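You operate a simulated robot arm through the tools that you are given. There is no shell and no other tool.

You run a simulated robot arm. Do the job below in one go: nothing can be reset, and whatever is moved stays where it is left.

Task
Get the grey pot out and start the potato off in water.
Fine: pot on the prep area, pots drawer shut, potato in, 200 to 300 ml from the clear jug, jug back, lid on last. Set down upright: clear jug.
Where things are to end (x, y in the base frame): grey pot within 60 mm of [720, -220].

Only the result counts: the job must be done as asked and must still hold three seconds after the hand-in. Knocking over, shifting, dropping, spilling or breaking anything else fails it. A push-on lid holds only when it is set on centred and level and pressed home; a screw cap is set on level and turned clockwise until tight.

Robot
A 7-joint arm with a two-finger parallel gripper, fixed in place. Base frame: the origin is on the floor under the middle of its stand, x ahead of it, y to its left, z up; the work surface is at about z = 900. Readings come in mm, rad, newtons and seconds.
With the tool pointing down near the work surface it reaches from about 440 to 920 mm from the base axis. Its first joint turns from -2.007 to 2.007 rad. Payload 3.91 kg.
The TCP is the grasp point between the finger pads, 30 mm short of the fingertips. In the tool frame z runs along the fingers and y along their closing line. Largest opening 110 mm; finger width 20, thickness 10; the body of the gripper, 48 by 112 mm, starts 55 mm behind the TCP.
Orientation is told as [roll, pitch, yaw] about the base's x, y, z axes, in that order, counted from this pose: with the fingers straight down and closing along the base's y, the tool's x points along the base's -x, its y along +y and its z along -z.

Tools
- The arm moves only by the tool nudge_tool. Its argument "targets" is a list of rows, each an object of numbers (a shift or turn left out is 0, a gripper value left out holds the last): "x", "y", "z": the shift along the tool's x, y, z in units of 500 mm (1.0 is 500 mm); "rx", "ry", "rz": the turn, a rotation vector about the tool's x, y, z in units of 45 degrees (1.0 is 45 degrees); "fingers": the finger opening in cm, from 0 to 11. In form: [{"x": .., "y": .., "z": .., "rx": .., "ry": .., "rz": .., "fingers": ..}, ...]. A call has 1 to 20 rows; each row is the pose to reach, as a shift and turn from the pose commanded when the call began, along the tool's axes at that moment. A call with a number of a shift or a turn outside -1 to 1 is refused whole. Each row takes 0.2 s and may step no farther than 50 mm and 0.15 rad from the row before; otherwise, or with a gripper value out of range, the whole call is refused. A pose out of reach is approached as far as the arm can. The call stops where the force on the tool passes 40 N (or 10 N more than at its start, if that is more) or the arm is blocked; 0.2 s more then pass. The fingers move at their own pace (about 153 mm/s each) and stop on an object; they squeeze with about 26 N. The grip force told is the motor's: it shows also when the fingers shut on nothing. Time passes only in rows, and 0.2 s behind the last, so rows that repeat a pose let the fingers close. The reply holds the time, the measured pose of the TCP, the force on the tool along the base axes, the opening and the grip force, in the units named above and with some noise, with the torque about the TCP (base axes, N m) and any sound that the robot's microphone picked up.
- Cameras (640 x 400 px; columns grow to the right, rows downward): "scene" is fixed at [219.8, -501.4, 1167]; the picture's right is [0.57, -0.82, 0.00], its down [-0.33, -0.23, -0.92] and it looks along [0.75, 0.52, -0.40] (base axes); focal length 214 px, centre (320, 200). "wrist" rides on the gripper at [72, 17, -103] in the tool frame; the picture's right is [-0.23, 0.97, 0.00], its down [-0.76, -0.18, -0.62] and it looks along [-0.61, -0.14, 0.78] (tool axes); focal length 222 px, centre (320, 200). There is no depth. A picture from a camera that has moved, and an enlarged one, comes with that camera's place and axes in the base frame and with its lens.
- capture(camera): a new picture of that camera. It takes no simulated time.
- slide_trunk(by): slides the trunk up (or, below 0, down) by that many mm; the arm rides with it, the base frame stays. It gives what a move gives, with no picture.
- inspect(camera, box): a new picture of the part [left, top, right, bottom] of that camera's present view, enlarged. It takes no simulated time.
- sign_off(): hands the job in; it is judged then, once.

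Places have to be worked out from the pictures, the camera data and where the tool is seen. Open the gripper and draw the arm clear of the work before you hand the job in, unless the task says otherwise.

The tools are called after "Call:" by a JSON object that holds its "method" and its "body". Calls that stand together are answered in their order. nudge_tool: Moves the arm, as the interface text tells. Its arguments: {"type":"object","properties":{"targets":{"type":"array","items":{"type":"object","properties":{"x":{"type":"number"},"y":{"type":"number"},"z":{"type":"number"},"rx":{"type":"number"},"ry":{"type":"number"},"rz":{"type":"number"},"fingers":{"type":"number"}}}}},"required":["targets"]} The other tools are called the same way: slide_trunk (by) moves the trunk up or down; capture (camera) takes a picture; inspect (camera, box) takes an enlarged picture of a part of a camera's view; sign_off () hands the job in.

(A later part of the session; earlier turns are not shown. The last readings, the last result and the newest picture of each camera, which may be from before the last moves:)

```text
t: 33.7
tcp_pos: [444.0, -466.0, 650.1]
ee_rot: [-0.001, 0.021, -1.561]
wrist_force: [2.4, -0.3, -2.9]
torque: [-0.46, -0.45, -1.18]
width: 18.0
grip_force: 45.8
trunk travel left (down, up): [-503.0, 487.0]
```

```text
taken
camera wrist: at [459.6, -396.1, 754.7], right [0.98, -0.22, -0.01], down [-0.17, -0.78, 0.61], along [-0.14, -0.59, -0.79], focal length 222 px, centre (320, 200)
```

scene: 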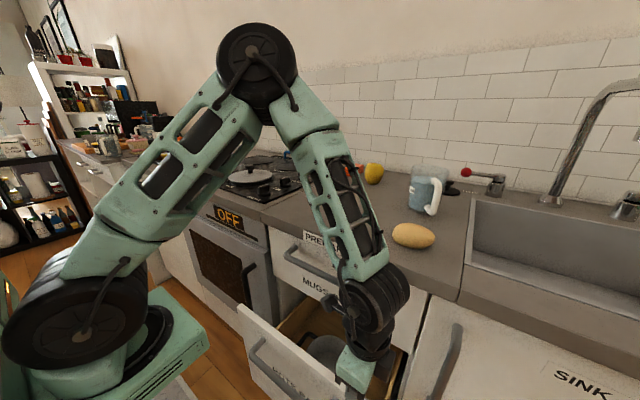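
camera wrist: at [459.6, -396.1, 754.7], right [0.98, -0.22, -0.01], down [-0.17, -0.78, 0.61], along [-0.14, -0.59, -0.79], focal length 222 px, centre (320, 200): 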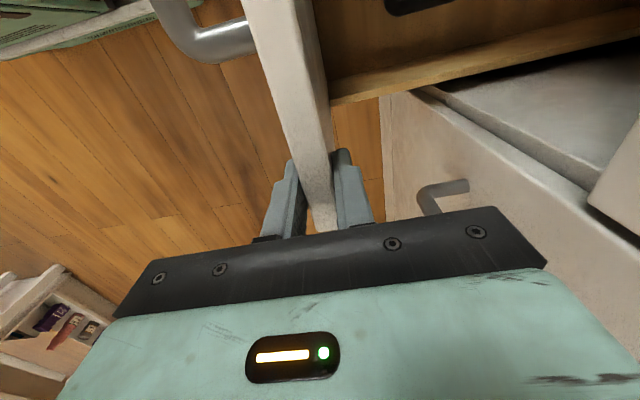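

The panel is gripped (18 mm thick). I'll pull it 150 mm toward the robot in small steps.

Call:
{"method": "nudge_tool", "body": {"targets": [{"y": -0.02}, {"y": -0.05}, {"y": -0.08}, {"y": -0.11, "x": 0.001}, {"y": -0.14, "x": 0.001}, {"y": -0.17, "x": 0.002}, {"y": -0.2, "x": 0.002}, {"y": -0.23, "x": 0.003}, {"y": -0.26, "x": 0.003}, {"y": -0.3, "x": 0.003}]}}

Call:
{"method": "capture", "body": {"camera": "wrist"}}

Call:
{"method": "capture", "body": {"camera": "scene"}}

```text
t: 35.9
tcp_pos: [293.6, -466.4, 650.2]
ee_rot: [-0.003, 0.023, -1.561]
wrist_force: [-0.2, 3.3, -33.3]
torque: [0.08, -0.49, -1.02]
width: 17.9
grip_force: 44.7
trunk travel left (down, up): [-503.0, 487.0]
```

```text
taken
camera wrist: at [308.7, -396.4, 755.2], right [0.98, -0.22, -0.01], down [-0.17, -0.78, 0.6], along [-0.14, -0.59, -0.8], focal length 222 px, centre (320, 200)
```

wrist: 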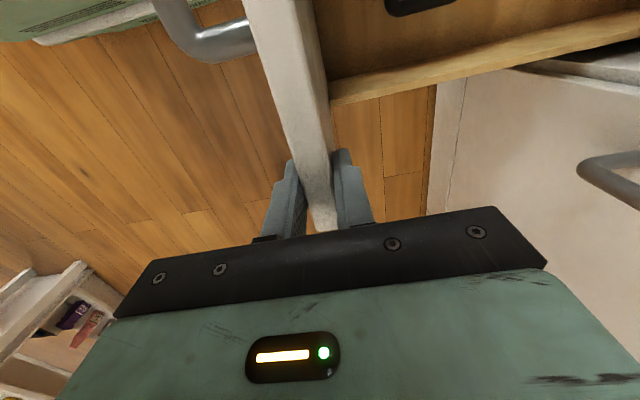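

```text
taken
```

scene: 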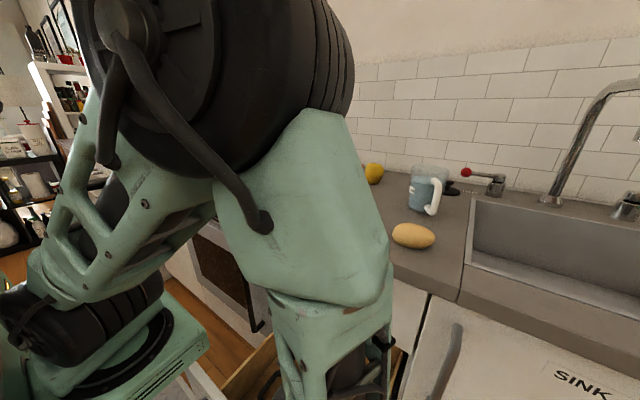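

The drawer is about 295 mm open. I'll release the panel, rise clear, and look down into the drawer.

Call:
{"method": "nudge_tool", "body": {"targets": [{"fingers": 5}, {"fingers": 5}, {"fingers": 5}]}}

Call:
{"method": "nudge_tool", "body": {"targets": [{"z": -0.08}, {"z": -0.18}, {"z": -0.28}, {"z": -0.38}]}}

Call:
{"method": "capture", "body": {"camera": "wrist"}}

Call:
{"method": "capture", "body": {"camera": "scene"}}

```text
t: 36.7
tcp_pos: [293.7, -468.5, 651.1]
ee_rot: [-0.003, 0.02, -1.56]
wrist_force: [-0.1, -0.1, -0.1]
torque: [0.0, 0.02, 0.0]
width: 50.2
grip_force: 0.1
trunk travel left (down, up): [-503.0, 487.0]
```

```text
t: 37.7
tcp_pos: [294.8, -471.3, 840.2]
ee_rot: [-0.004, 0.023, -1.559]
wrist_force: [0.3, -0.5, -0.6]
torque: [0.0, 0.03, -0.01]
width: 50.3
grip_force: 0.0
trunk travel left (down, up): [-503.0, 487.0]
```

```text
taken
camera wrist: at [310.8, -400.5, 945.8], right [0.98, -0.22, -0.01], down [-0.17, -0.78, 0.61], along [-0.14, -0.59, -0.8], focal length 222 px, centre (320, 200)
```

wrist: 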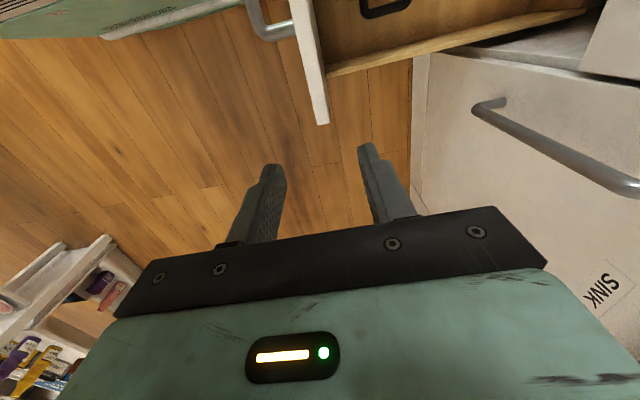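

```text
taken
```

scene: 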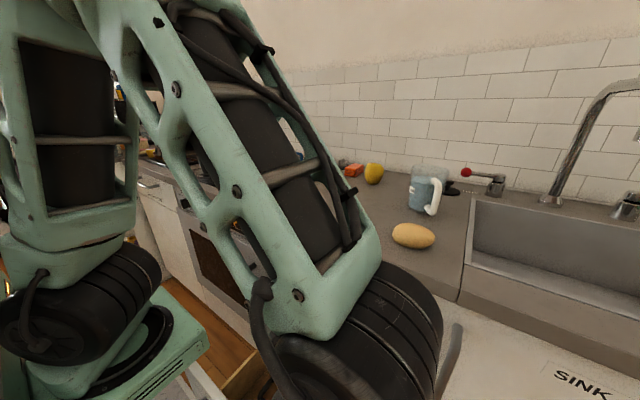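

I need to see into the drawer. The camera sits on the +y side of the hand and looks toward -y, so I'll move the hand to about (440, -190, 840).

Call:
{"method": "nudge_tool", "body": {"targets": [{"x": 0.08, "y": 0.041}, {"x": 0.16, "y": 0.083}, {"x": 0.24, "y": 0.124}, {"x": 0.32, "y": 0.166}, {"x": 0.4, "y": 0.207}, {"x": 0.48, "y": 0.249}, {"x": 0.562, "y": 0.29}]}}

Call:
{"method": "capture", "body": {"camera": "wrist"}}

Call:
{"method": "capture", "body": {"camera": "scene"}}

```text
t: 39.3
tcp_pos: [454.0, -196.1, 855.9]
ee_rot: [-0.006, 0.023, -1.559]
wrist_force: [-0.5, -0.7, 0.4]
torque: [0.0, 0.0, 0.01]
width: 50.2
grip_force: 0.1
out of reach, approached as far as the arm can: row 4, 5, 6, 7
trunk travel left (down, up): [-503.0, 487.0]
```

```text
taken
camera wrist: at [469.5, -125.3, 961.4], right [0.98, -0.22, -0.01], down [-0.17, -0.78, 0.61], along [-0.14, -0.59, -0.8], focal length 222 px, centre (320, 200)
```

wrist: 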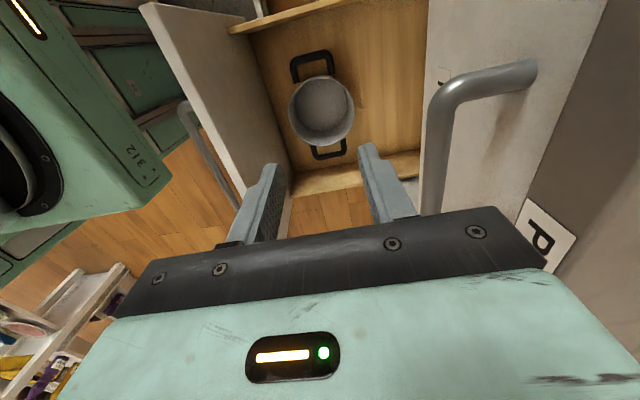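

```text
taken
```

scene: 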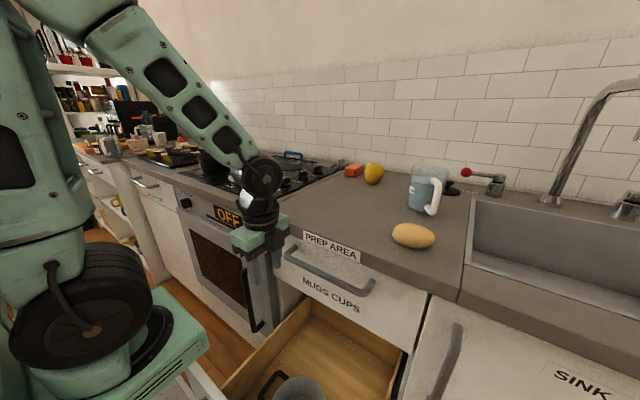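

I can see the grey pot in the drawer at about (431, -272), with black loop handles toward ±y. I'll enlarge the view for detail.

Call:
{"method": "inspect", "body": {"camera": "wrist", "box": [220, 20, 440, 190]}}

Call:
{"method": "inspect", "body": {"camera": "scene", "box": [200, 280, 440, 400]}}

```text
2.35 times, centred on (330, 105) of wrist
camera zoom: at [469.5, -125.3, 961.4], right [0.98, -0.22, -0.01], down [-0.17, -0.78, 0.61], along [-0.14, -0.59, -0.8], focal length 523 px, centre (296, 424)
```

zoom: 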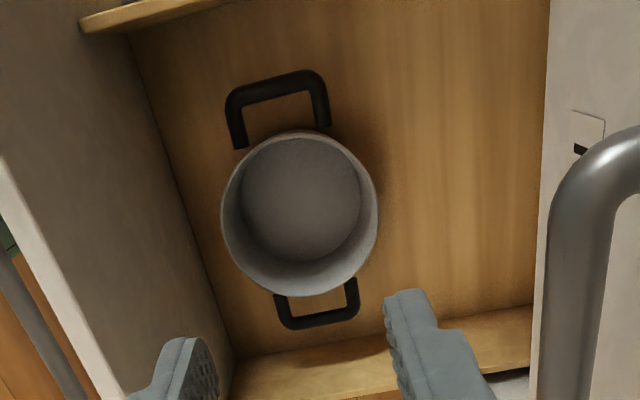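

```text
2.67 times, centred on (320, 340) of scene
camera zoom: at [219.8, -501.4, 1167.0], right [0.57, -0.82, 0.0], down [-0.33, -0.23, -0.92], along [0.75, 0.52, -0.4], focal length 572 px, centre (320, -173)
```

zoom: 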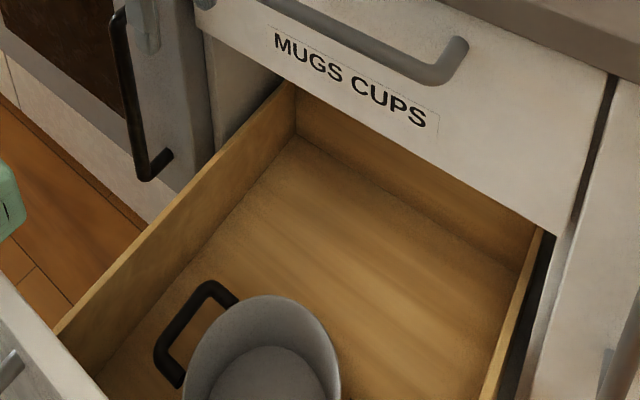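

The pot has handles exactly along ±y, with its rim at about z≈400, radius ≈80 and centre ≈(434, -273). The trunk carriage's underside is at z≈778 and it overhangs the open drawer panel, so I must not lower the trunk more than about 120 mm. I'll move over the pot's -y rim and start turning the tool back to yaw 0.

Call:
{"method": "nudge_tool", "body": {"targets": [{"x": -0.052, "y": -0.007, "z": 0.0, "rz": -0.167}, {"x": -0.105, "y": -0.015, "z": 0.03, "rz": -0.333}, {"x": -0.157, "y": -0.022, "z": 0.07, "rz": -0.5}, {"x": -0.209, "y": -0.029, "z": 0.11, "rz": -0.667}, {"x": -0.262, "y": -0.037, "z": 0.15, "rz": -0.833}, {"x": -0.314, "y": -0.044, "z": 0.192, "rz": -1.0}]}}

Call:
{"method": "nudge_tool", "body": {"targets": [{"rz": -0.17}, {"rz": -0.34}, {"rz": -0.5}, {"rz": -0.66}, {"rz": -0.83}, {"rz": -0.985}]}}

Call:
{"method": "capture", "body": {"camera": "wrist"}}

Call:
{"method": "capture", "body": {"camera": "scene"}}

```text
t: 40.7
tcp_pos: [436.2, -349.2, 756.8]
ee_rot: [0.015, 0.018, -0.773]
wrist_force: [0.2, 0.8, -0.3]
torque: [-0.01, 0.01, -0.01]
width: 50.0
grip_force: 0.1
trunk travel left (down, up): [-503.0, 487.0]
```

```text
t: 42.1
tcp_pos: [435.0, -350.4, 756.7]
ee_rot: [0.021, 0.001, 0.001]
wrist_force: [0.3, 0.1, 0.7]
torque: [-0.01, 0.01, 0.03]
width: 50.0
grip_force: 0.0
trunk travel left (down, up): [-503.0, 487.0]
```

```text
taken
camera wrist: at [361.1, -335.4, 860.8], right [0.23, 0.97, 0.02], down [0.76, -0.19, 0.62], along [0.61, -0.12, -0.79], focal length 222 px, centre (320, 200)
```

wrist: 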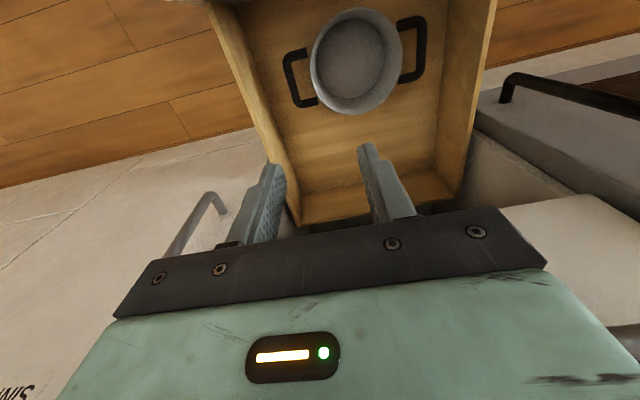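

```text
taken
```

scene: 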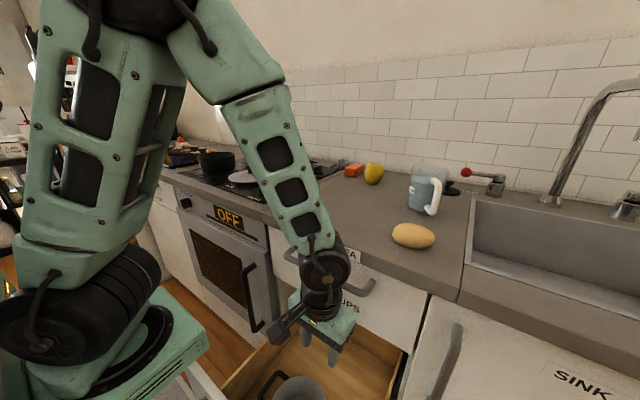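

The tool is at yaw 0. I'll enlarge the pot in the wrist view to triangulate its position precisely.

Call:
{"method": "inspect", "body": {"camera": "wrist", "box": [250, 0, 460, 130]}}

Call:
{"method": "inspect", "body": {"camera": "scene", "box": [230, 320, 370, 400]}}

```text
3.05 times, centred on (355, 65) of wrist
camera zoom: at [361.1, -335.4, 860.8], right [0.23, 0.97, 0.02], down [0.76, -0.19, 0.62], along [0.61, -0.12, -0.79], focal length 677 px, centre (213, 611)
```

zoom: 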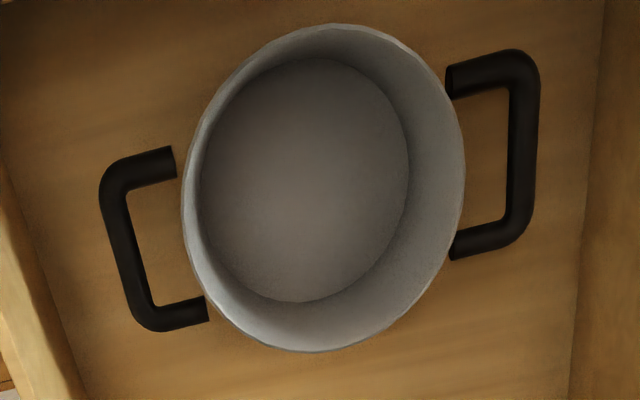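

```text
4.57 times, centred on (300, 360) of scene
camera zoom: at [219.8, -501.4, 1167.0], right [0.57, -0.82, 0.0], down [-0.33, -0.23, -0.92], along [0.75, 0.52, -0.4], focal length 980 px, centre (411, -531)
```

zoom: 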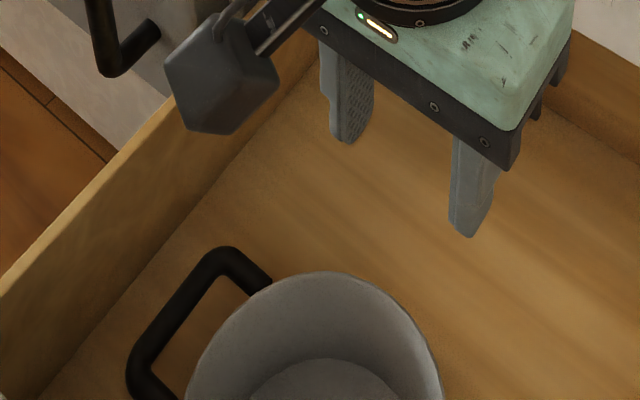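

The pot's rim is at z≈397 with centre ≈(431, -274), outer radius ≈82 and walls slightly tapered. I'll descend over the -y rim with the fingers 30 mm apart, tilted slightly to match the wall, stopping about 80 mm above it to check.

Call:
{"method": "nudge_tool", "body": {"targets": [{"x": 0.002, "y": -0.004, "z": 0.09, "rx": -0.02, "fingers": 3}, {"x": 0.004, "y": -0.008, "z": 0.18, "rx": -0.04, "fingers": 3}, {"x": 0.006, "y": -0.012, "z": 0.27, "rx": -0.06, "fingers": 3}, {"x": 0.008, "y": -0.016, "z": 0.36, "rx": -0.08, "fingers": 3}, {"x": 0.008, "y": -0.019, "z": 0.45, "rx": -0.09, "fingers": 3}, {"x": 0.008, "y": -0.0208, "z": 0.533, "rx": -0.09, "fingers": 3}]}}

Call:
{"method": "capture", "body": {"camera": "wrist"}}

Call:
{"method": "capture", "body": {"camera": "scene"}}

```text
t: 43.5
tcp_pos: [431.5, -354.1, 489.4]
ee_rot: [0.092, 0.001, -0.003]
wrist_force: [-0.7, 0.0, -0.7]
torque: [0.01, 0.0, 0.01]
width: 30.1
grip_force: 0.1
trunk travel left (down, up): [-503.0, 487.0]
```

```text
taken
camera wrist: at [358.4, -346.9, 595.1], right [0.23, 0.97, 0.09], down [0.76, -0.24, 0.6], along [0.6, -0.07, -0.79], focal length 222 px, centre (320, 200)
```

wrist: 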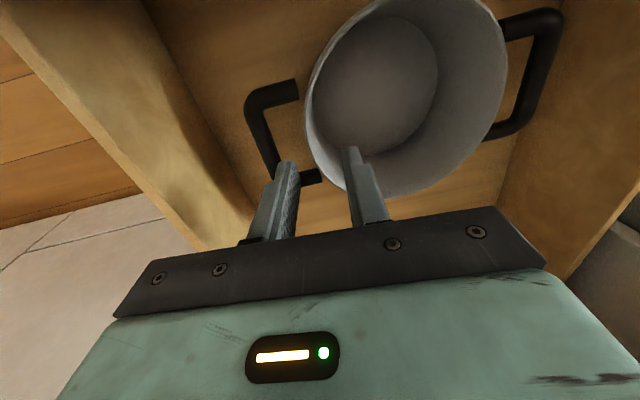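

```text
taken
```

scene: 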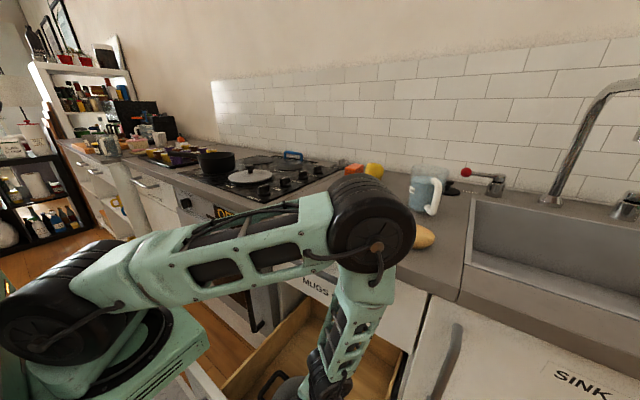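

The wrist view shows the fingers straddling the near rim. I'll enlarge it to check alignment.

Call:
{"method": "inspect", "body": {"camera": "wrist", "box": [200, 0, 560, 225]}}

```text
1.78 times, centred on (380, 112) of wrist
camera zoom: at [358.4, -346.9, 595.1], right [0.23, 0.97, 0.09], down [0.76, -0.24, 0.6], along [0.6, -0.07, -0.79], focal length 395 px, centre (213, 356)
```

zoom: 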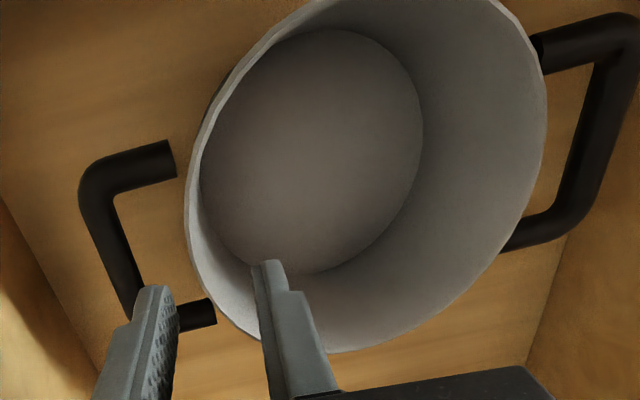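

The rim's -y edge is at y≈-355, right under the gripper's centre. I'll descend straight down 114 mm so the fingers straddle the wall deeply.

Call:
{"method": "nudge_tool", "body": {"targets": [{"y": -0.004, "z": 0.055}, {"y": -0.008, "z": 0.11}, {"y": -0.012, "z": 0.165}, {"y": -0.015, "z": 0.2}, {"y": -0.017, "z": 0.2283}]}}

Call:
{"method": "inspect", "body": {"camera": "wrist", "box": [200, 0, 560, 225]}}

```text
t: 44.7
tcp_pos: [430.4, -352.4, 374.6]
ee_rot: [0.092, 0.003, -0.003]
wrist_force: [0.2, 1.2, 0.5]
torque: [-0.01, -0.01, 0.05]
width: 30.2
grip_force: 0.1
trunk travel left (down, up): [-503.0, 487.0]
```

```text
1.78 times, centred on (380, 112) of wrist
camera zoom: at [356.9, -345.2, 480.0], right [0.23, 0.97, 0.09], down [0.76, -0.24, 0.6], along [0.6, -0.07, -0.79], focal length 395 px, centre (213, 356)
```

zoom: 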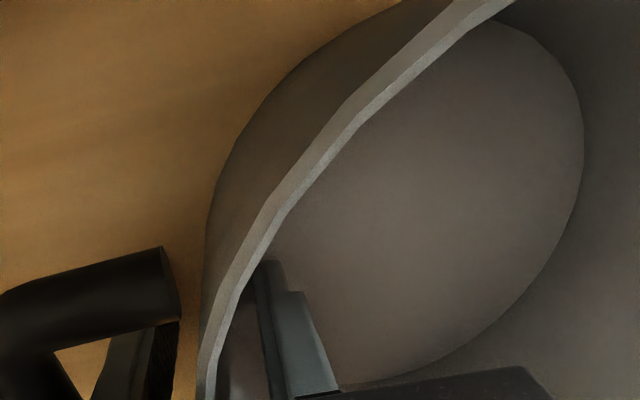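

There was no contact: the wall is between the fingers and the outer finger is inside the handle loop. I'll close on the wall.

Call:
{"method": "nudge_tool", "body": {"targets": [{"fingers": 1.5}, {"fingers": 0}, {"fingers": 0}, {"fingers": 0}]}}

Call:
{"method": "inspect", "body": {"camera": "wrist", "box": [200, 0, 560, 225]}}

```text
t: 45.7
tcp_pos: [430.3, -353.8, 376.0]
ee_rot: [0.093, 0.002, -0.003]
wrist_force: [0.2, 3.5, 5.5]
torque: [0.67, 0.7, -0.33]
width: 9.3
grip_force: 26.2
trunk travel left (down, up): [-503.0, 487.0]
```

```text
1.78 times, centred on (380, 112) of wrist
camera zoom: at [357.0, -344.8, 480.4], right [0.23, 0.97, 0.09], down [0.76, -0.24, 0.6], along [0.6, -0.07, -0.79], focal length 395 px, centre (213, 356)
```

zoom: 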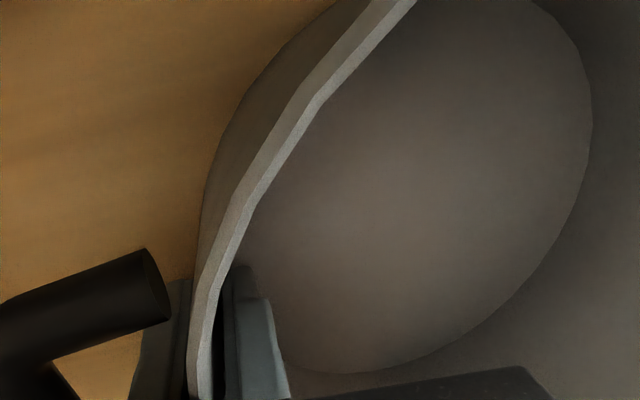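

Gripped with 9.3 mm width and 26 N. I'll lift 30 mm slowly and check that the pot comes up without tilting much.

Call:
{"method": "nudge_tool", "body": {"targets": [{"y": 0.001, "z": -0.01}, {"y": 0.002, "z": -0.02}, {"y": 0.0037, "z": -0.04}, {"y": 0.0055, "z": -0.06}, {"y": 0.0055, "z": -0.06}, {"y": 0.0055, "z": -0.06}]}}

Call:
{"method": "inspect", "body": {"camera": "wrist", "box": [200, 0, 560, 225]}}

Call:
{"method": "capture", "body": {"camera": "wrist"}}

```text
t: 47.1
tcp_pos: [430.2, -352.0, 405.5]
ee_rot: [0.091, 0.003, 0.0]
wrist_force: [0.4, -0.3, 0.2]
torque: [-0.35, -0.06, -0.05]
width: 8.2
grip_force: 25.8
trunk travel left (down, up): [-503.0, 487.0]
```

```text
1.78 times, centred on (380, 112) of wrist
camera zoom: at [356.7, -344.4, 510.5], right [0.23, 0.97, 0.09], down [0.76, -0.24, 0.6], along [0.6, -0.07, -0.79], focal length 395 px, centre (213, 356)
```

zoom: 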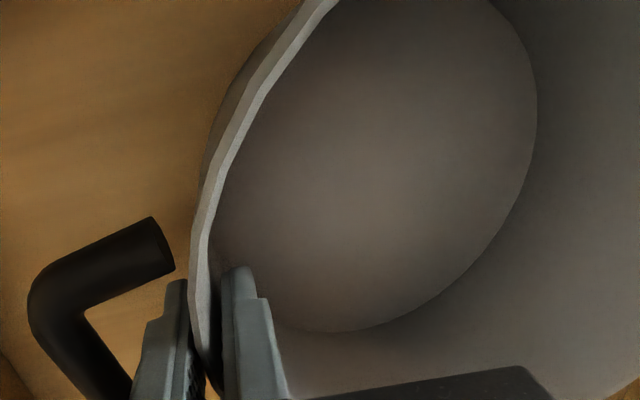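

```text
taken
camera wrist: at [356.7, -344.4, 510.5], right [0.23, 0.97, 0.09], down [0.76, -0.24, 0.6], along [0.6, -0.07, -0.79], focal length 222 px, centre (320, 200)
```

wrist: 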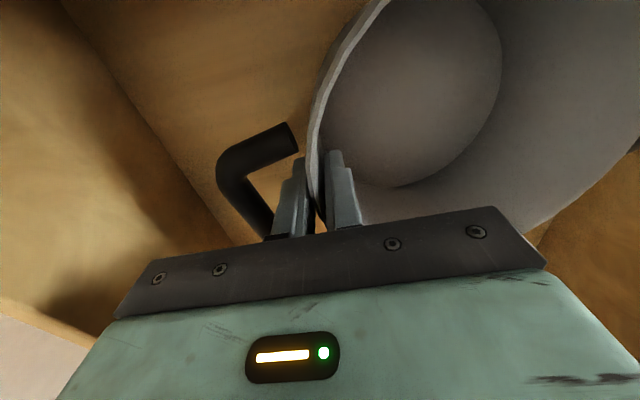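

The force shows no load and the rim geometry says the pot hasn't moved: the fingers slid up the wall. I'll open, match the wall's slope better (about 0.137 rad), go deeper, grip again, and lift a few mm at a time watching the force.

Call:
{"method": "nudge_tool", "body": {"targets": [{"fingers": 3}, {"fingers": 3}, {"fingers": 3}]}}

Call:
{"method": "nudge_tool", "body": {"targets": [{"y": -0.003, "z": 0.03, "rx": -0.03}, {"y": -0.004, "z": 0.06, "rx": -0.057}, {"y": -0.005, "z": 0.072, "rx": -0.057}]}}

Call:
{"method": "inspect", "body": {"camera": "wrist", "box": [200, 0, 560, 225]}}

```text
t: 47.9
tcp_pos: [430.1, -352.0, 407.1]
ee_rot: [0.09, 0.005, -0.002]
wrist_force: [0.4, -0.7, -0.2]
torque: [0.0, 0.02, 0.02]
width: 30.2
grip_force: 0.1
trunk travel left (down, up): [-503.0, 487.0]
```

```text
t: 48.7
tcp_pos: [429.2, -351.4, 368.9]
ee_rot: [0.137, 0.001, 0.0]
wrist_force: [0.4, 1.3, 1.4]
torque: [-0.06, 0.01, 0.02]
width: 28.9
grip_force: 0.0
trunk travel left (down, up): [-503.0, 487.0]
```

```text
1.78 times, centred on (380, 112) of wrist
camera zoom: at [356.5, -348.4, 474.5], right [0.23, 0.96, 0.13], down [0.76, -0.26, 0.59], along [0.6, -0.03, -0.8], focal length 395 px, centre (213, 356)
```

zoom: 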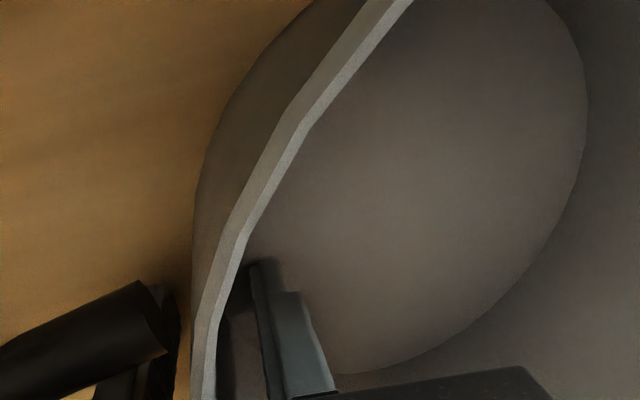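

The wall is between the fingers again, deeper this time. I'll close, wait, and lift just 4 mm.

Call:
{"method": "nudge_tool", "body": {"targets": [{"fingers": 1.5}, {"fingers": 0}, {"fingers": 0}, {"fingers": 0}, {"fingers": 0}]}}

Call:
{"method": "nudge_tool", "body": {"targets": [{"z": -0.004}, {"y": 0.0005, "z": -0.008}, {"y": 0.0005, "z": -0.008}]}}

Call:
{"method": "inspect", "body": {"camera": "wrist", "box": [200, 0, 560, 225]}}

```text
t: 49.9
tcp_pos: [430.5, -353.2, 369.7]
ee_rot: [0.133, 0.001, -0.002]
wrist_force: [0.1, -15.1, 31.6]
torque: [-0.85, -0.29, -0.1]
width: 8.3
grip_force: 25.4
trunk travel left (down, up): [-503.0, 487.0]
```

```text
t: 50.7
tcp_pos: [429.6, -352.6, 372.5]
ee_rot: [0.14, 0.004, 0.0]
wrist_force: [-0.3, 0.3, -4.0]
torque: [-0.34, -0.04, -0.03]
width: 8.2
grip_force: 25.7
trunk travel left (down, up): [-503.0, 487.0]
```

```text
1.78 times, centred on (380, 112) of wrist
camera zoom: at [355.7, -348.8, 478.1], right [0.23, 0.96, 0.13], down [0.76, -0.26, 0.59], along [0.6, -0.03, -0.8], focal length 395 px, centre (213, 356)
```

zoom: 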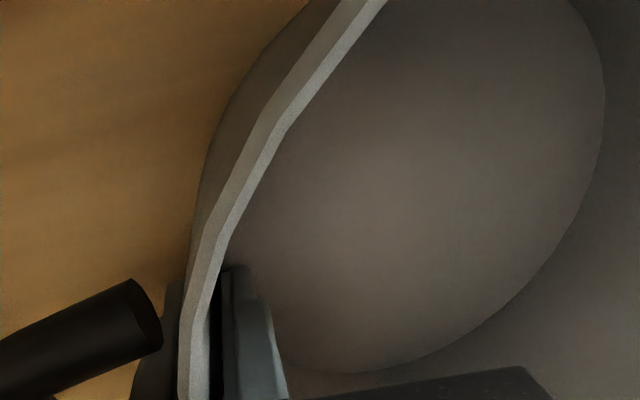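

After the 4 mm lift the tool carries about 4 N with no slip visible. I'll lift another 6 mm.

Call:
{"method": "nudge_tool", "body": {"targets": [{"z": -0.004}, {"y": 0.001, "z": -0.008}, {"y": 0.0015, "z": -0.012}, {"y": 0.0015, "z": -0.012}]}}

Call:
{"method": "inspect", "body": {"camera": "wrist", "box": [200, 0, 560, 225]}}

```text
t: 51.7
tcp_pos: [431.1, -352.1, 379.0]
ee_rot: [0.137, 0.004, -0.001]
wrist_force: [0.3, 0.1, -3.9]
torque: [-0.32, -0.05, 0.01]
width: 8.1
grip_force: 25.9
trunk travel left (down, up): [-503.0, 487.0]
```

```text
1.78 times, centred on (380, 112) of wrist
camera zoom: at [356.2, -349.1, 484.9], right [0.23, 0.96, 0.13], down [0.76, -0.26, 0.59], along [0.6, -0.03, -0.8], focal length 395 px, centre (213, 356)
```

zoom: 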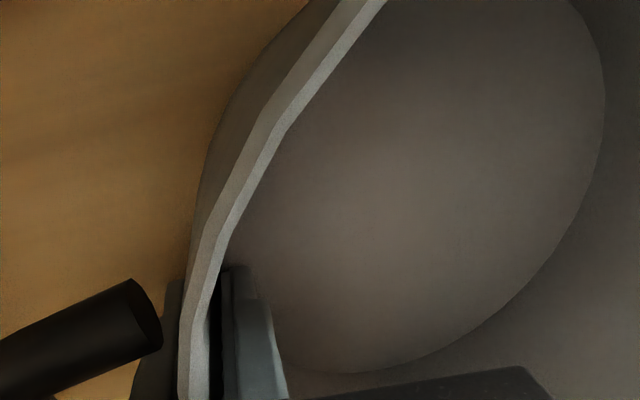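

The pot is fully carried: about 3.9 N with an unchanged view relative to the hand. I'll lift it 180 mm, shifting 12 mm toward the robot for clearance from the mugs handle.

Call:
{"method": "nudge_tool", "body": {"targets": [{"x": 0.002, "y": 0.0041, "z": -0.03}, {"x": 0.004, "y": 0.0082, "z": -0.06}, {"x": 0.008, "y": 0.0123, "z": -0.09}, {"x": 0.012, "y": 0.0164, "z": -0.119}, {"x": 0.016, "y": 0.0205, "z": -0.149}, {"x": 0.02, "y": 0.0246, "z": -0.178}, {"x": 0.024, "y": 0.0287, "z": -0.208}, {"x": 0.024, "y": 0.0328, "z": -0.238}, {"x": 0.024, "y": 0.0369, "z": -0.268}, {"x": 0.024, "y": 0.041, "z": -0.297}, {"x": 0.024, "y": 0.0451, "z": -0.327}, {"x": 0.024, "y": 0.0492, "z": -0.357}]}}

Call:
{"method": "capture", "body": {"camera": "wrist"}}

Call:
{"method": "capture", "body": {"camera": "scene"}}

```text
t: 54.3
tcp_pos: [419.8, -352.5, 560.2]
ee_rot: [0.138, 0.004, 0.0]
wrist_force: [0.2, 0.0, -4.9]
torque: [-0.35, -0.02, 0.01]
width: 8.3
grip_force: 25.5
trunk travel left (down, up): [-503.0, 487.0]
```

```text
taken
camera wrist: at [344.8, -349.6, 665.1], right [0.23, 0.96, 0.13], down [0.76, -0.26, 0.59], along [0.6, -0.03, -0.8], focal length 222 px, centre (320, 200)
```

wrist: 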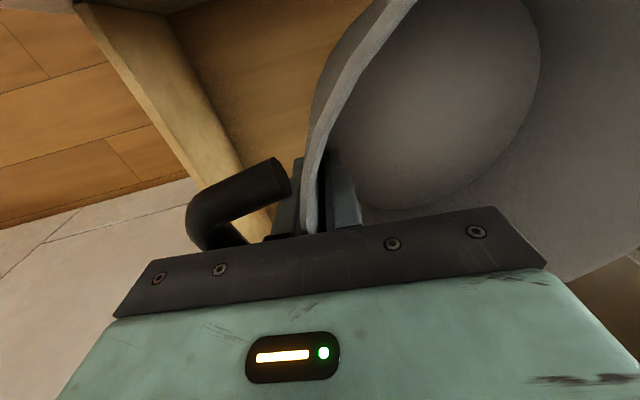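

```text
taken
```

scene: 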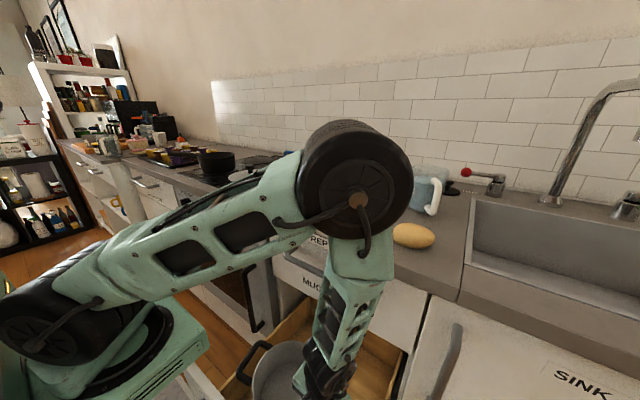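

The pot is lifted securely and clear of the mugs handle. I'll raise the trunk in two stages to bring it above the counter.

Call:
{"method": "slide_trunk", "body": {"by": 220}}

Call:
{"method": "capture", "body": {"camera": "scene"}}

Call:
{"method": "slide_trunk", "body": {"by": 220}}

Call:
{"method": "capture", "body": {"camera": "scene"}}

Call:
{"method": "capture", "body": {"camera": "wrist"}}

```text
t: 56.6
tcp_pos: [418.2, -352.4, 779.8]
ee_rot: [0.138, 0.002, -0.002]
wrist_force: [0.9, 0.8, -5.0]
torque: [-0.35, -0.05, 0.01]
width: 8.3
grip_force: 26.2
trunk travel left (down, up): [-723.0, 267.0]
```

```text
taken
```

scene: 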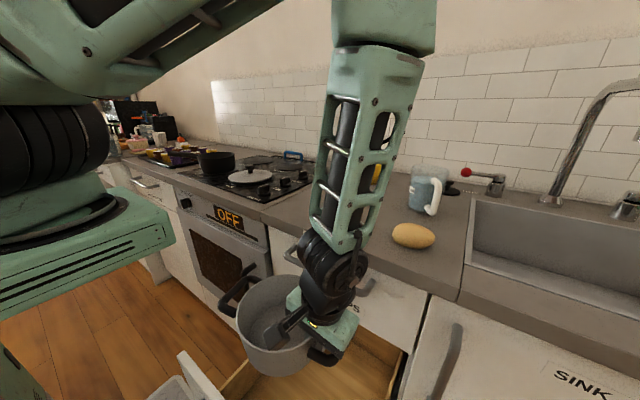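

```text
t: 58.9
tcp_pos: [418.9, -352.5, 999.7]
ee_rot: [0.138, 0.003, -0.001]
wrist_force: [0.7, -0.3, -4.8]
torque: [-0.33, -0.03, 0.01]
width: 8.4
grip_force: 26.1
trunk travel left (down, up): [-943.0, 47.0]
```

```text
taken
```

scene: 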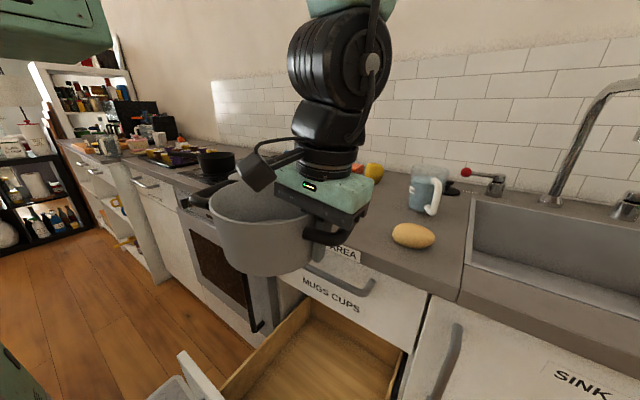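

```text
taken
camera wrist: at [344.9, -349.6, 1105.0], right [0.23, 0.96, 0.13], down [0.76, -0.26, 0.59], along [0.6, -0.03, -0.8], focal length 222 px, centre (320, 200)
```

wrist: 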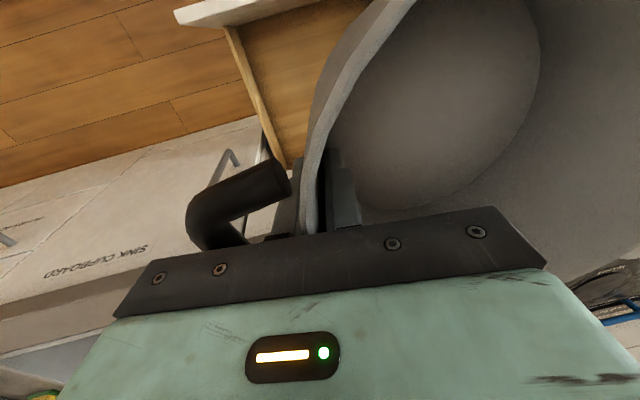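

The pot hangs level with its bottom at about z≈945, above the counter. I'll carry it forward so its centre comes over (720, -220), raising it another 20 mm first.

Call:
{"method": "nudge_tool", "body": {"targets": [{"y": 0.0055, "z": -0.04}, {"x": -0.04, "y": 0.013, "z": -0.0388}, {"x": -0.09, "y": 0.021, "z": -0.0377}, {"x": -0.14, "y": 0.03, "z": -0.0364}, {"x": -0.19, "y": 0.0385, "z": -0.0352}, {"x": -0.24, "y": 0.047, "z": -0.034}, {"x": -0.29, "y": 0.056, "z": -0.033}, {"x": -0.34, "y": 0.0645, "z": -0.0317}, {"x": -0.39, "y": 0.073, "z": -0.0305}, {"x": -0.44, "y": 0.082, "z": -0.0293}, {"x": -0.49, "y": 0.0905, "z": -0.028}, {"x": -0.54, "y": 0.099, "z": -0.0268}, {"x": -0.58, "y": 0.106, "z": -0.0258}, {"x": -0.6, "y": 0.1095, "z": -0.0252}]}}

Call:
{"method": "capture", "body": {"camera": "scene"}}

Call:
{"method": "capture", "body": {"camera": "wrist"}}

```text
t: 61.9
tcp_pos: [719.9, -300.3, 1019.5]
ee_rot: [0.137, 0.005, -0.003]
wrist_force: [0.1, 0.3, -5.3]
torque: [-0.36, -0.03, -0.04]
width: 8.6
grip_force: 26.1
trunk travel left (down, up): [-943.0, 47.0]
```

```text
taken
```

scene: 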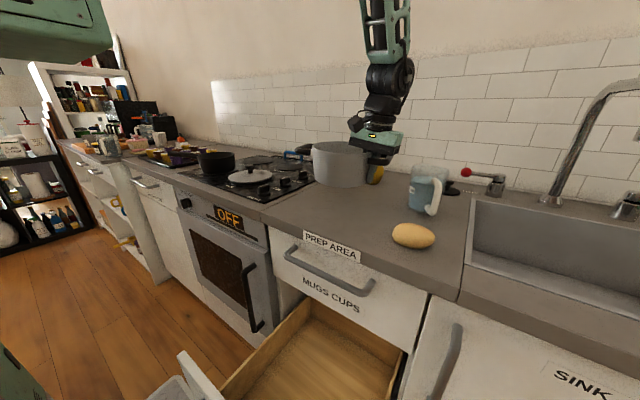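

```text
taken
camera wrist: at [645.8, -297.2, 1124.3], right [0.23, 0.96, 0.13], down [0.76, -0.26, 0.59], along [0.6, -0.03, -0.8], focal length 222 px, centre (320, 200)
```

wrist: 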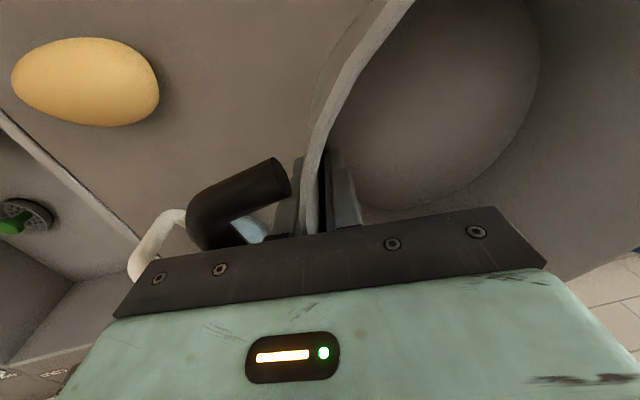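

The pot is over the prep area. I'll lower it 50 mm, then creep down until I feel contact.

Call:
{"method": "nudge_tool", "body": {"targets": [{"y": -0.003, "z": 0.02}, {"y": -0.0055, "z": 0.04}, {"y": -0.008, "z": 0.06}, {"y": -0.011, "z": 0.08}, {"y": -0.0138, "z": 0.099}]}}

Call:
{"method": "inspect", "body": {"camera": "scene", "box": [260, 90, 460, 230]}}

```text
t: 63.1
tcp_pos: [719.1, -301.2, 970.4]
ee_rot: [0.139, 0.003, -0.003]
wrist_force: [0.9, 0.1, -4.8]
torque: [-0.37, -0.06, -0.03]
width: 8.6
grip_force: 26.0
trunk travel left (down, up): [-943.0, 47.0]
```

```text
2.86 times, centred on (360, 160) of scene
camera zoom: at [219.8, -501.4, 1167.0], right [0.57, -0.82, 0.0], down [-0.33, -0.23, -0.92], along [0.75, 0.52, -0.4], focal length 613 px, centre (206, 314)
```

zoom: 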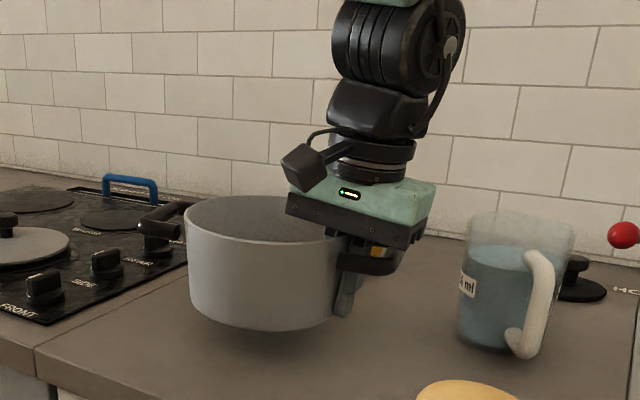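

The pot is level and just above the counter. I'll creep down 5 mm at a time.

Call:
{"method": "nudge_tool", "body": {"targets": [{"y": -0.0007, "z": 0.005}, {"y": -0.0014, "z": 0.01}]}}

Call:
{"method": "nudge_tool", "body": {"targets": [{"y": -0.0007, "z": 0.005}, {"y": -0.0014, "z": 0.01}]}}

```text
t: 63.7
tcp_pos: [719.1, -299.8, 964.6]
ee_rot: [0.137, 0.002, -0.001]
wrist_force: [0.3, -0.4, -4.6]
torque: [-0.3, -0.06, -0.03]
width: 8.3
grip_force: 25.5
trunk travel left (down, up): [-943.0, 47.0]
```

```text
t: 64.3
tcp_pos: [718.4, -300.0, 958.5]
ee_rot: [0.138, 0.004, -0.001]
wrist_force: [0.0, 0.6, -4.8]
torque: [-0.33, -0.07, 0.02]
width: 8.2
grip_force: 25.7
trunk travel left (down, up): [-943.0, 47.0]
```

Still no contact at 958.5, so I'll keep creeping down.

Call:
{"method": "nudge_tool", "body": {"targets": [{"y": -0.0007, "z": 0.005}, {"y": -0.0011, "z": 0.008}]}}

Call:
{"method": "inspect", "body": {"camera": "scene", "box": [290, 130, 400, 210]}}

```text
t: 64.9
tcp_pos: [718.8, -300.7, 954.9]
ee_rot: [0.137, 0.003, 0.0]
wrist_force: [-0.8, -0.6, -5.0]
torque: [-0.36, -0.04, 0.03]
width: 8.4
grip_force: 26.3
trunk travel left (down, up): [-943.0, 47.0]
```

```text
5.00 times, centred on (345, 170) of scene
camera zoom: at [219.8, -501.4, 1167.0], right [0.57, -0.82, 0.0], down [-0.33, -0.23, -0.92], along [0.75, 0.52, -0.4], focal length 1072 px, centre (195, 350)
```

zoom: 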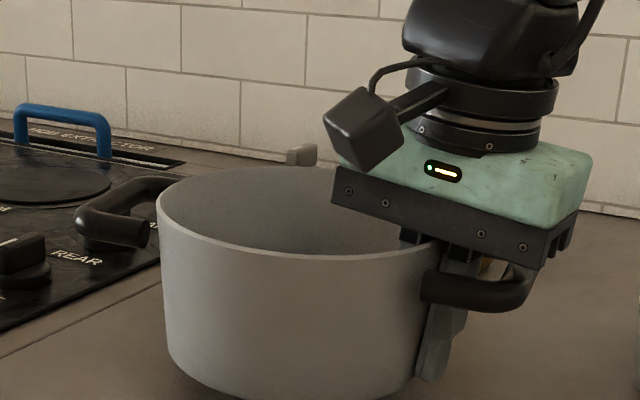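

The fingertips are near the pot's bottom height, with perhaps 10–15 mm still to go. I'll continue down.

Call:
{"method": "nudge_tool", "body": {"targets": [{"y": -0.0007, "z": 0.005}, {"y": -0.0011, "z": 0.008}]}}

Call:
{"method": "nudge_tool", "body": {"targets": [{"y": -0.0006, "z": 0.004}, {"y": -0.0008, "z": 0.006}]}}

Call:
{"method": "nudge_tool", "body": {"targets": [{"y": -0.0006, "z": 0.004}, {"y": -0.0008, "z": 0.006}]}}

```text
t: 65.5
tcp_pos: [717.8, -301.1, 949.0]
ee_rot: [0.137, 0.003, -0.001]
wrist_force: [-0.1, -0.6, -5.0]
torque: [-0.33, -0.02, 0.0]
width: 8.2
grip_force: 26.4
trunk travel left (down, up): [-943.0, 47.0]
```

```text
t: 66.1
tcp_pos: [718.4, -300.6, 948.1]
ee_rot: [0.138, 0.002, -0.001]
wrist_force: [0.4, -0.3, -4.6]
torque: [-0.33, -0.02, 0.0]
width: 8.2
grip_force: 26.1
trunk travel left (down, up): [-943.0, 47.0]
```

```text
t: 66.7
tcp_pos: [717.5, -300.1, 945.0]
ee_rot: [0.137, 0.003, -0.001]
wrist_force: [-0.4, 0.7, -4.4]
torque: [-0.38, -0.01, -0.04]
width: 8.1
grip_force: 26.2
trunk travel left (down, up): [-943.0, 47.0]
```

No contact yet at about 945. I'll continue with small steps.

Call:
{"method": "nudge_tool", "body": {"targets": [{"y": -0.0006, "z": 0.004}, {"y": -0.0008, "z": 0.006}]}}

Call:
{"method": "nudge_tool", "body": {"targets": [{"y": -0.0006, "z": 0.004}, {"y": -0.0008, "z": 0.006}]}}

Call:
{"method": "nudge_tool", "body": {"targets": [{"y": -0.0003, "z": 0.002}, {"y": -0.0006, "z": 0.004}]}}

Call:
{"method": "inspect", "body": {"camera": "scene", "box": [290, 130, 400, 210]}}

```text
t: 67.3
tcp_pos: [718.0, -300.0, 941.0]
ee_rot: [0.137, 0.004, -0.003]
wrist_force: [-0.8, 0.1, -5.5]
torque: [-0.35, -0.02, -0.04]
width: 8.2
grip_force: 25.1
trunk travel left (down, up): [-943.0, 47.0]
```

```text
t: 67.9
tcp_pos: [718.8, -300.3, 938.5]
ee_rot: [0.138, 0.004, -0.003]
wrist_force: [0.3, -0.4, -4.8]
torque: [-0.31, -0.07, -0.03]
width: 8.1
grip_force: 26.1
trunk travel left (down, up): [-943.0, 47.0]
```

```text
t: 68.5
tcp_pos: [718.5, -300.5, 936.1]
ee_rot: [0.137, 0.005, -0.001]
wrist_force: [0.1, -0.3, -5.0]
torque: [-0.33, -0.04, -0.03]
width: 8.3
grip_force: 26.0
trunk travel left (down, up): [-943.0, 47.0]
```

```text
5.00 times, centred on (345, 170) of scene
camera zoom: at [219.8, -501.4, 1167.0], right [0.57, -0.82, 0.0], down [-0.33, -0.23, -0.92], along [0.75, 0.52, -0.4], focal length 1072 px, centre (195, 350)
```

zoom: 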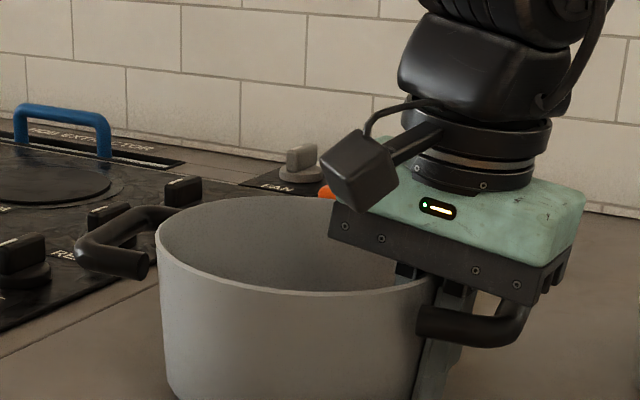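

The fingertips are at about 906, so the pot's bottom must be within a few mm of the counter. I'll continue in tiny steps.

Call:
{"method": "nudge_tool", "body": {"targets": [{"y": -0.0003, "z": 0.002}, {"y": -0.0006, "z": 0.004}]}}

Call:
{"method": "nudge_tool", "body": {"targets": [{"y": -0.0003, "z": 0.002}, {"y": -0.0006, "z": 0.004}]}}

Call:
{"method": "inspect", "body": {"camera": "scene", "box": [290, 150, 400, 230]}}

```text
t: 69.1
tcp_pos: [718.3, -299.8, 935.9]
ee_rot: [0.138, 0.001, -0.001]
wrist_force: [-1.3, 1.5, 4.1]
torque: [-0.31, -0.08, 0.04]
width: 8.0
grip_force: 25.7
trunk travel left (down, up): [-943.0, 47.0]
```

```text
t: 69.7
tcp_pos: [717.1, -300.9, 935.8]
ee_rot: [0.136, 0.0, -0.003]
wrist_force: [-4.6, -1.4, 25.4]
torque: [-0.33, 0.25, 0.02]
width: 8.2
grip_force: 26.1
trunk travel left (down, up): [-943.0, 47.0]
```

```text
5.00 times, centred on (345, 190) of scene
camera zoom: at [219.8, -501.4, 1167.0], right [0.57, -0.82, 0.0], down [-0.33, -0.23, -0.92], along [0.75, 0.52, -0.4], focal length 1072 px, centre (195, 250)
```

zoom: 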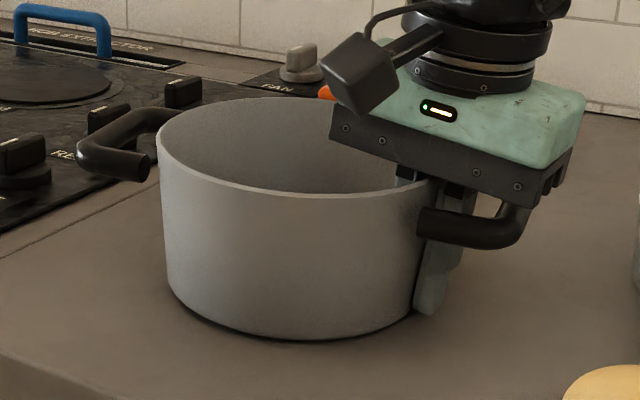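

Contact: the pot is on the counter, pressing with about 25 N. I'll ease up 1 mm and open the fingers to release it.

Call:
{"method": "nudge_tool", "body": {"targets": [{"y": 0.0003, "z": -0.002}, {"y": 0.0003, "z": -0.003}]}}

Call:
{"method": "nudge_tool", "body": {"targets": [{"fingers": 1.5}, {"fingers": 2.6}, {"fingers": 2.6}]}}

Call:
{"method": "inspect", "body": {"camera": "scene", "box": [290, 150, 400, 230]}}

```text
t: 70.3
tcp_pos: [718.4, -300.6, 935.8]
ee_rot: [0.138, -0.001, -0.003]
wrist_force: [1.0, -1.9, 22.0]
torque: [-0.4, -0.02, 0.0]
width: 7.9
grip_force: 26.4
trunk travel left (down, up): [-943.0, 47.0]
```

```text
t: 71.1
tcp_pos: [717.4, -301.2, 933.6]
ee_rot: [0.137, 0.003, 0.001]
wrist_force: [0.1, -2.1, 10.2]
torque: [-0.01, -0.1, -0.04]
width: 24.4
grip_force: 0.1
trunk travel left (down, up): [-943.0, 47.0]
```

```text
5.00 times, centred on (345, 190) of scene
camera zoom: at [219.8, -501.4, 1167.0], right [0.57, -0.82, 0.0], down [-0.33, -0.23, -0.92], along [0.75, 0.52, -0.4], focal length 1072 px, centre (195, 250)
```

zoom: 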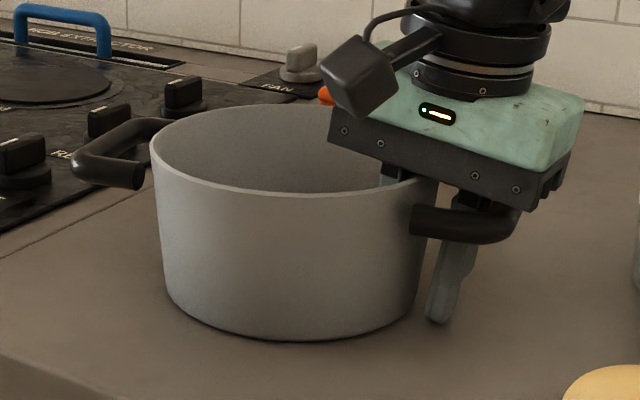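

The pot stands on the counter; the inner fingertip is lightly touching the pot's bottom. I'll withdraw along the tool axis, parallel to the wall, and then look.

Call:
{"method": "nudge_tool", "body": {"targets": [{"z": -0.02}, {"z": -0.06}, {"z": -0.1}, {"z": -0.15}, {"z": -0.22}, {"z": -0.3}]}}

Call:
{"method": "capture", "body": {"camera": "scene"}}

Call:
{"method": "capture", "body": {"camera": "wrist"}}

```text
t: 72.5
tcp_pos: [717.1, -321.7, 1082.9]
ee_rot: [0.138, 0.004, -0.002]
wrist_force: [0.4, 0.5, -0.5]
torque: [0.01, 0.0, 0.0]
width: 25.9
grip_force: 0.0
trunk travel left (down, up): [-943.0, 47.0]
```

```text
taken
```

scene: 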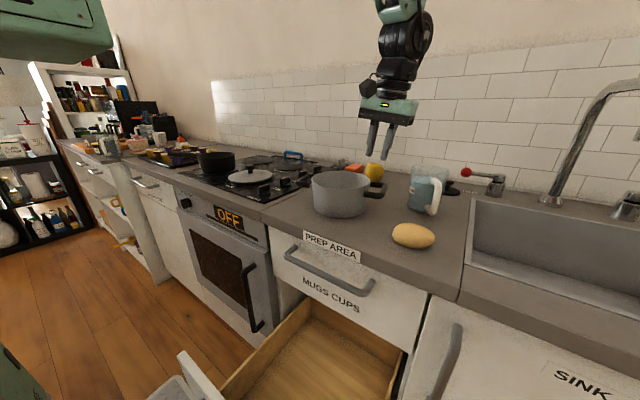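

```text
taken
camera wrist: at [644.2, -318.5, 1187.7], right [0.23, 0.96, 0.13], down [0.76, -0.26, 0.59], along [0.6, -0.03, -0.8], focal length 222 px, centre (320, 200)
```

wrist: 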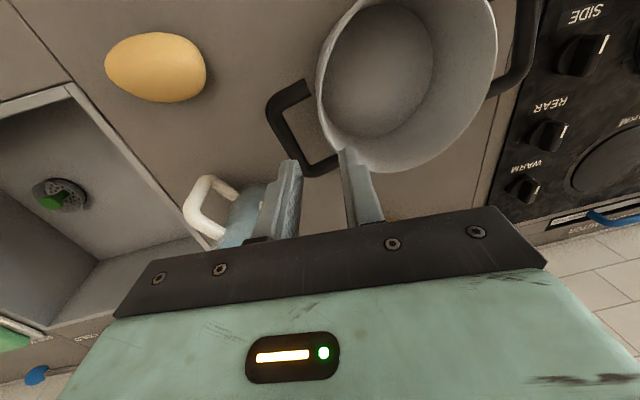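

The pot is standing on the prep area. Next I'll shut the pots drawer: I'll retract to a point in front of the open panel, beyond the handle's end at y≈-470, with the fingers closed and the tool upright.

Call:
{"method": "nudge_tool", "body": {"targets": [{"x": 0.077, "y": -0.0243, "z": -0.0046, "rx": 0.0146, "fingers": 0}, {"x": 0.154, "y": -0.0485, "z": -0.0091, "rx": 0.0293, "fingers": 0}, {"x": 0.231, "y": -0.0728, "z": -0.0137, "rx": 0.044, "fingers": 0}, {"x": 0.308, "y": -0.0971, "z": -0.0182, "rx": 0.0586, "fingers": 0}, {"x": 0.385, "y": -0.1213, "z": -0.0228, "rx": 0.0732, "fingers": 0}, {"x": 0.462, "y": -0.1456, "z": -0.0273, "rx": 0.0879, "fingers": 0}, {"x": 0.539, "y": -0.17, "z": -0.0319, "rx": 0.1025, "fingers": 0}, {"x": 0.616, "y": -0.194, "z": -0.0364, "rx": 0.1171, "fingers": 0}, {"x": 0.693, "y": -0.218, "z": -0.041, "rx": 0.1318, "fingers": 0}, {"x": 0.77, "y": -0.2427, "z": -0.0455, "rx": 0.1464, "fingers": 0}, {"x": 0.847, "y": -0.267, "z": -0.05, "rx": 0.161, "fingers": 0}, {"x": 0.924, "y": -0.2912, "z": -0.0546, "rx": 0.1757, "fingers": 0}]}}

Call:
{"method": "capture", "body": {"camera": "wrist"}}

Call:
{"method": "capture", "body": {"camera": "scene"}}

```text
t: 75.1
tcp_pos: [255.1, -467.4, 1091.4]
ee_rot: [0.0, 0.004, 0.0]
wrist_force: [1.0, -0.3, 0.0]
torque: [-0.02, 0.01, -0.02]
width: 0.0
grip_force: 25.7
trunk travel left (down, up): [-943.0, 47.0]
```

```text
taken
camera wrist: at [182.5, -450.1, 1194.8], right [0.23, 0.97, 0.0], down [0.76, -0.18, 0.62], along [0.6, -0.14, -0.78], focal length 222 px, centre (320, 200)
```

wrist: 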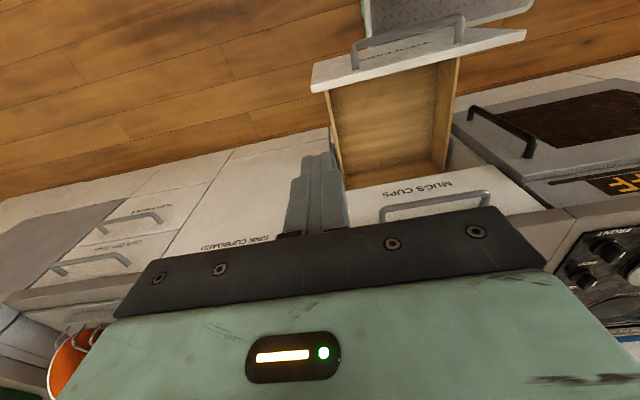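

```text
taken
```

scene: 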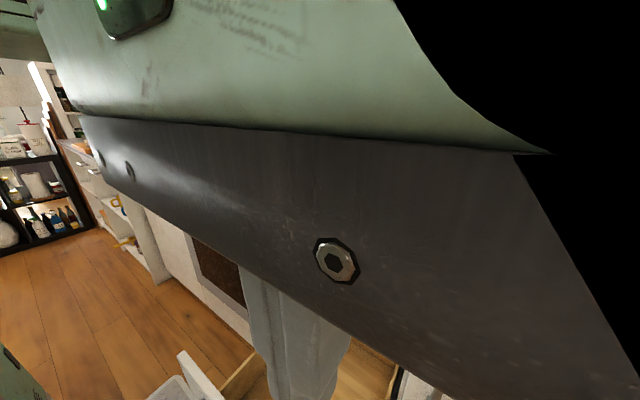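

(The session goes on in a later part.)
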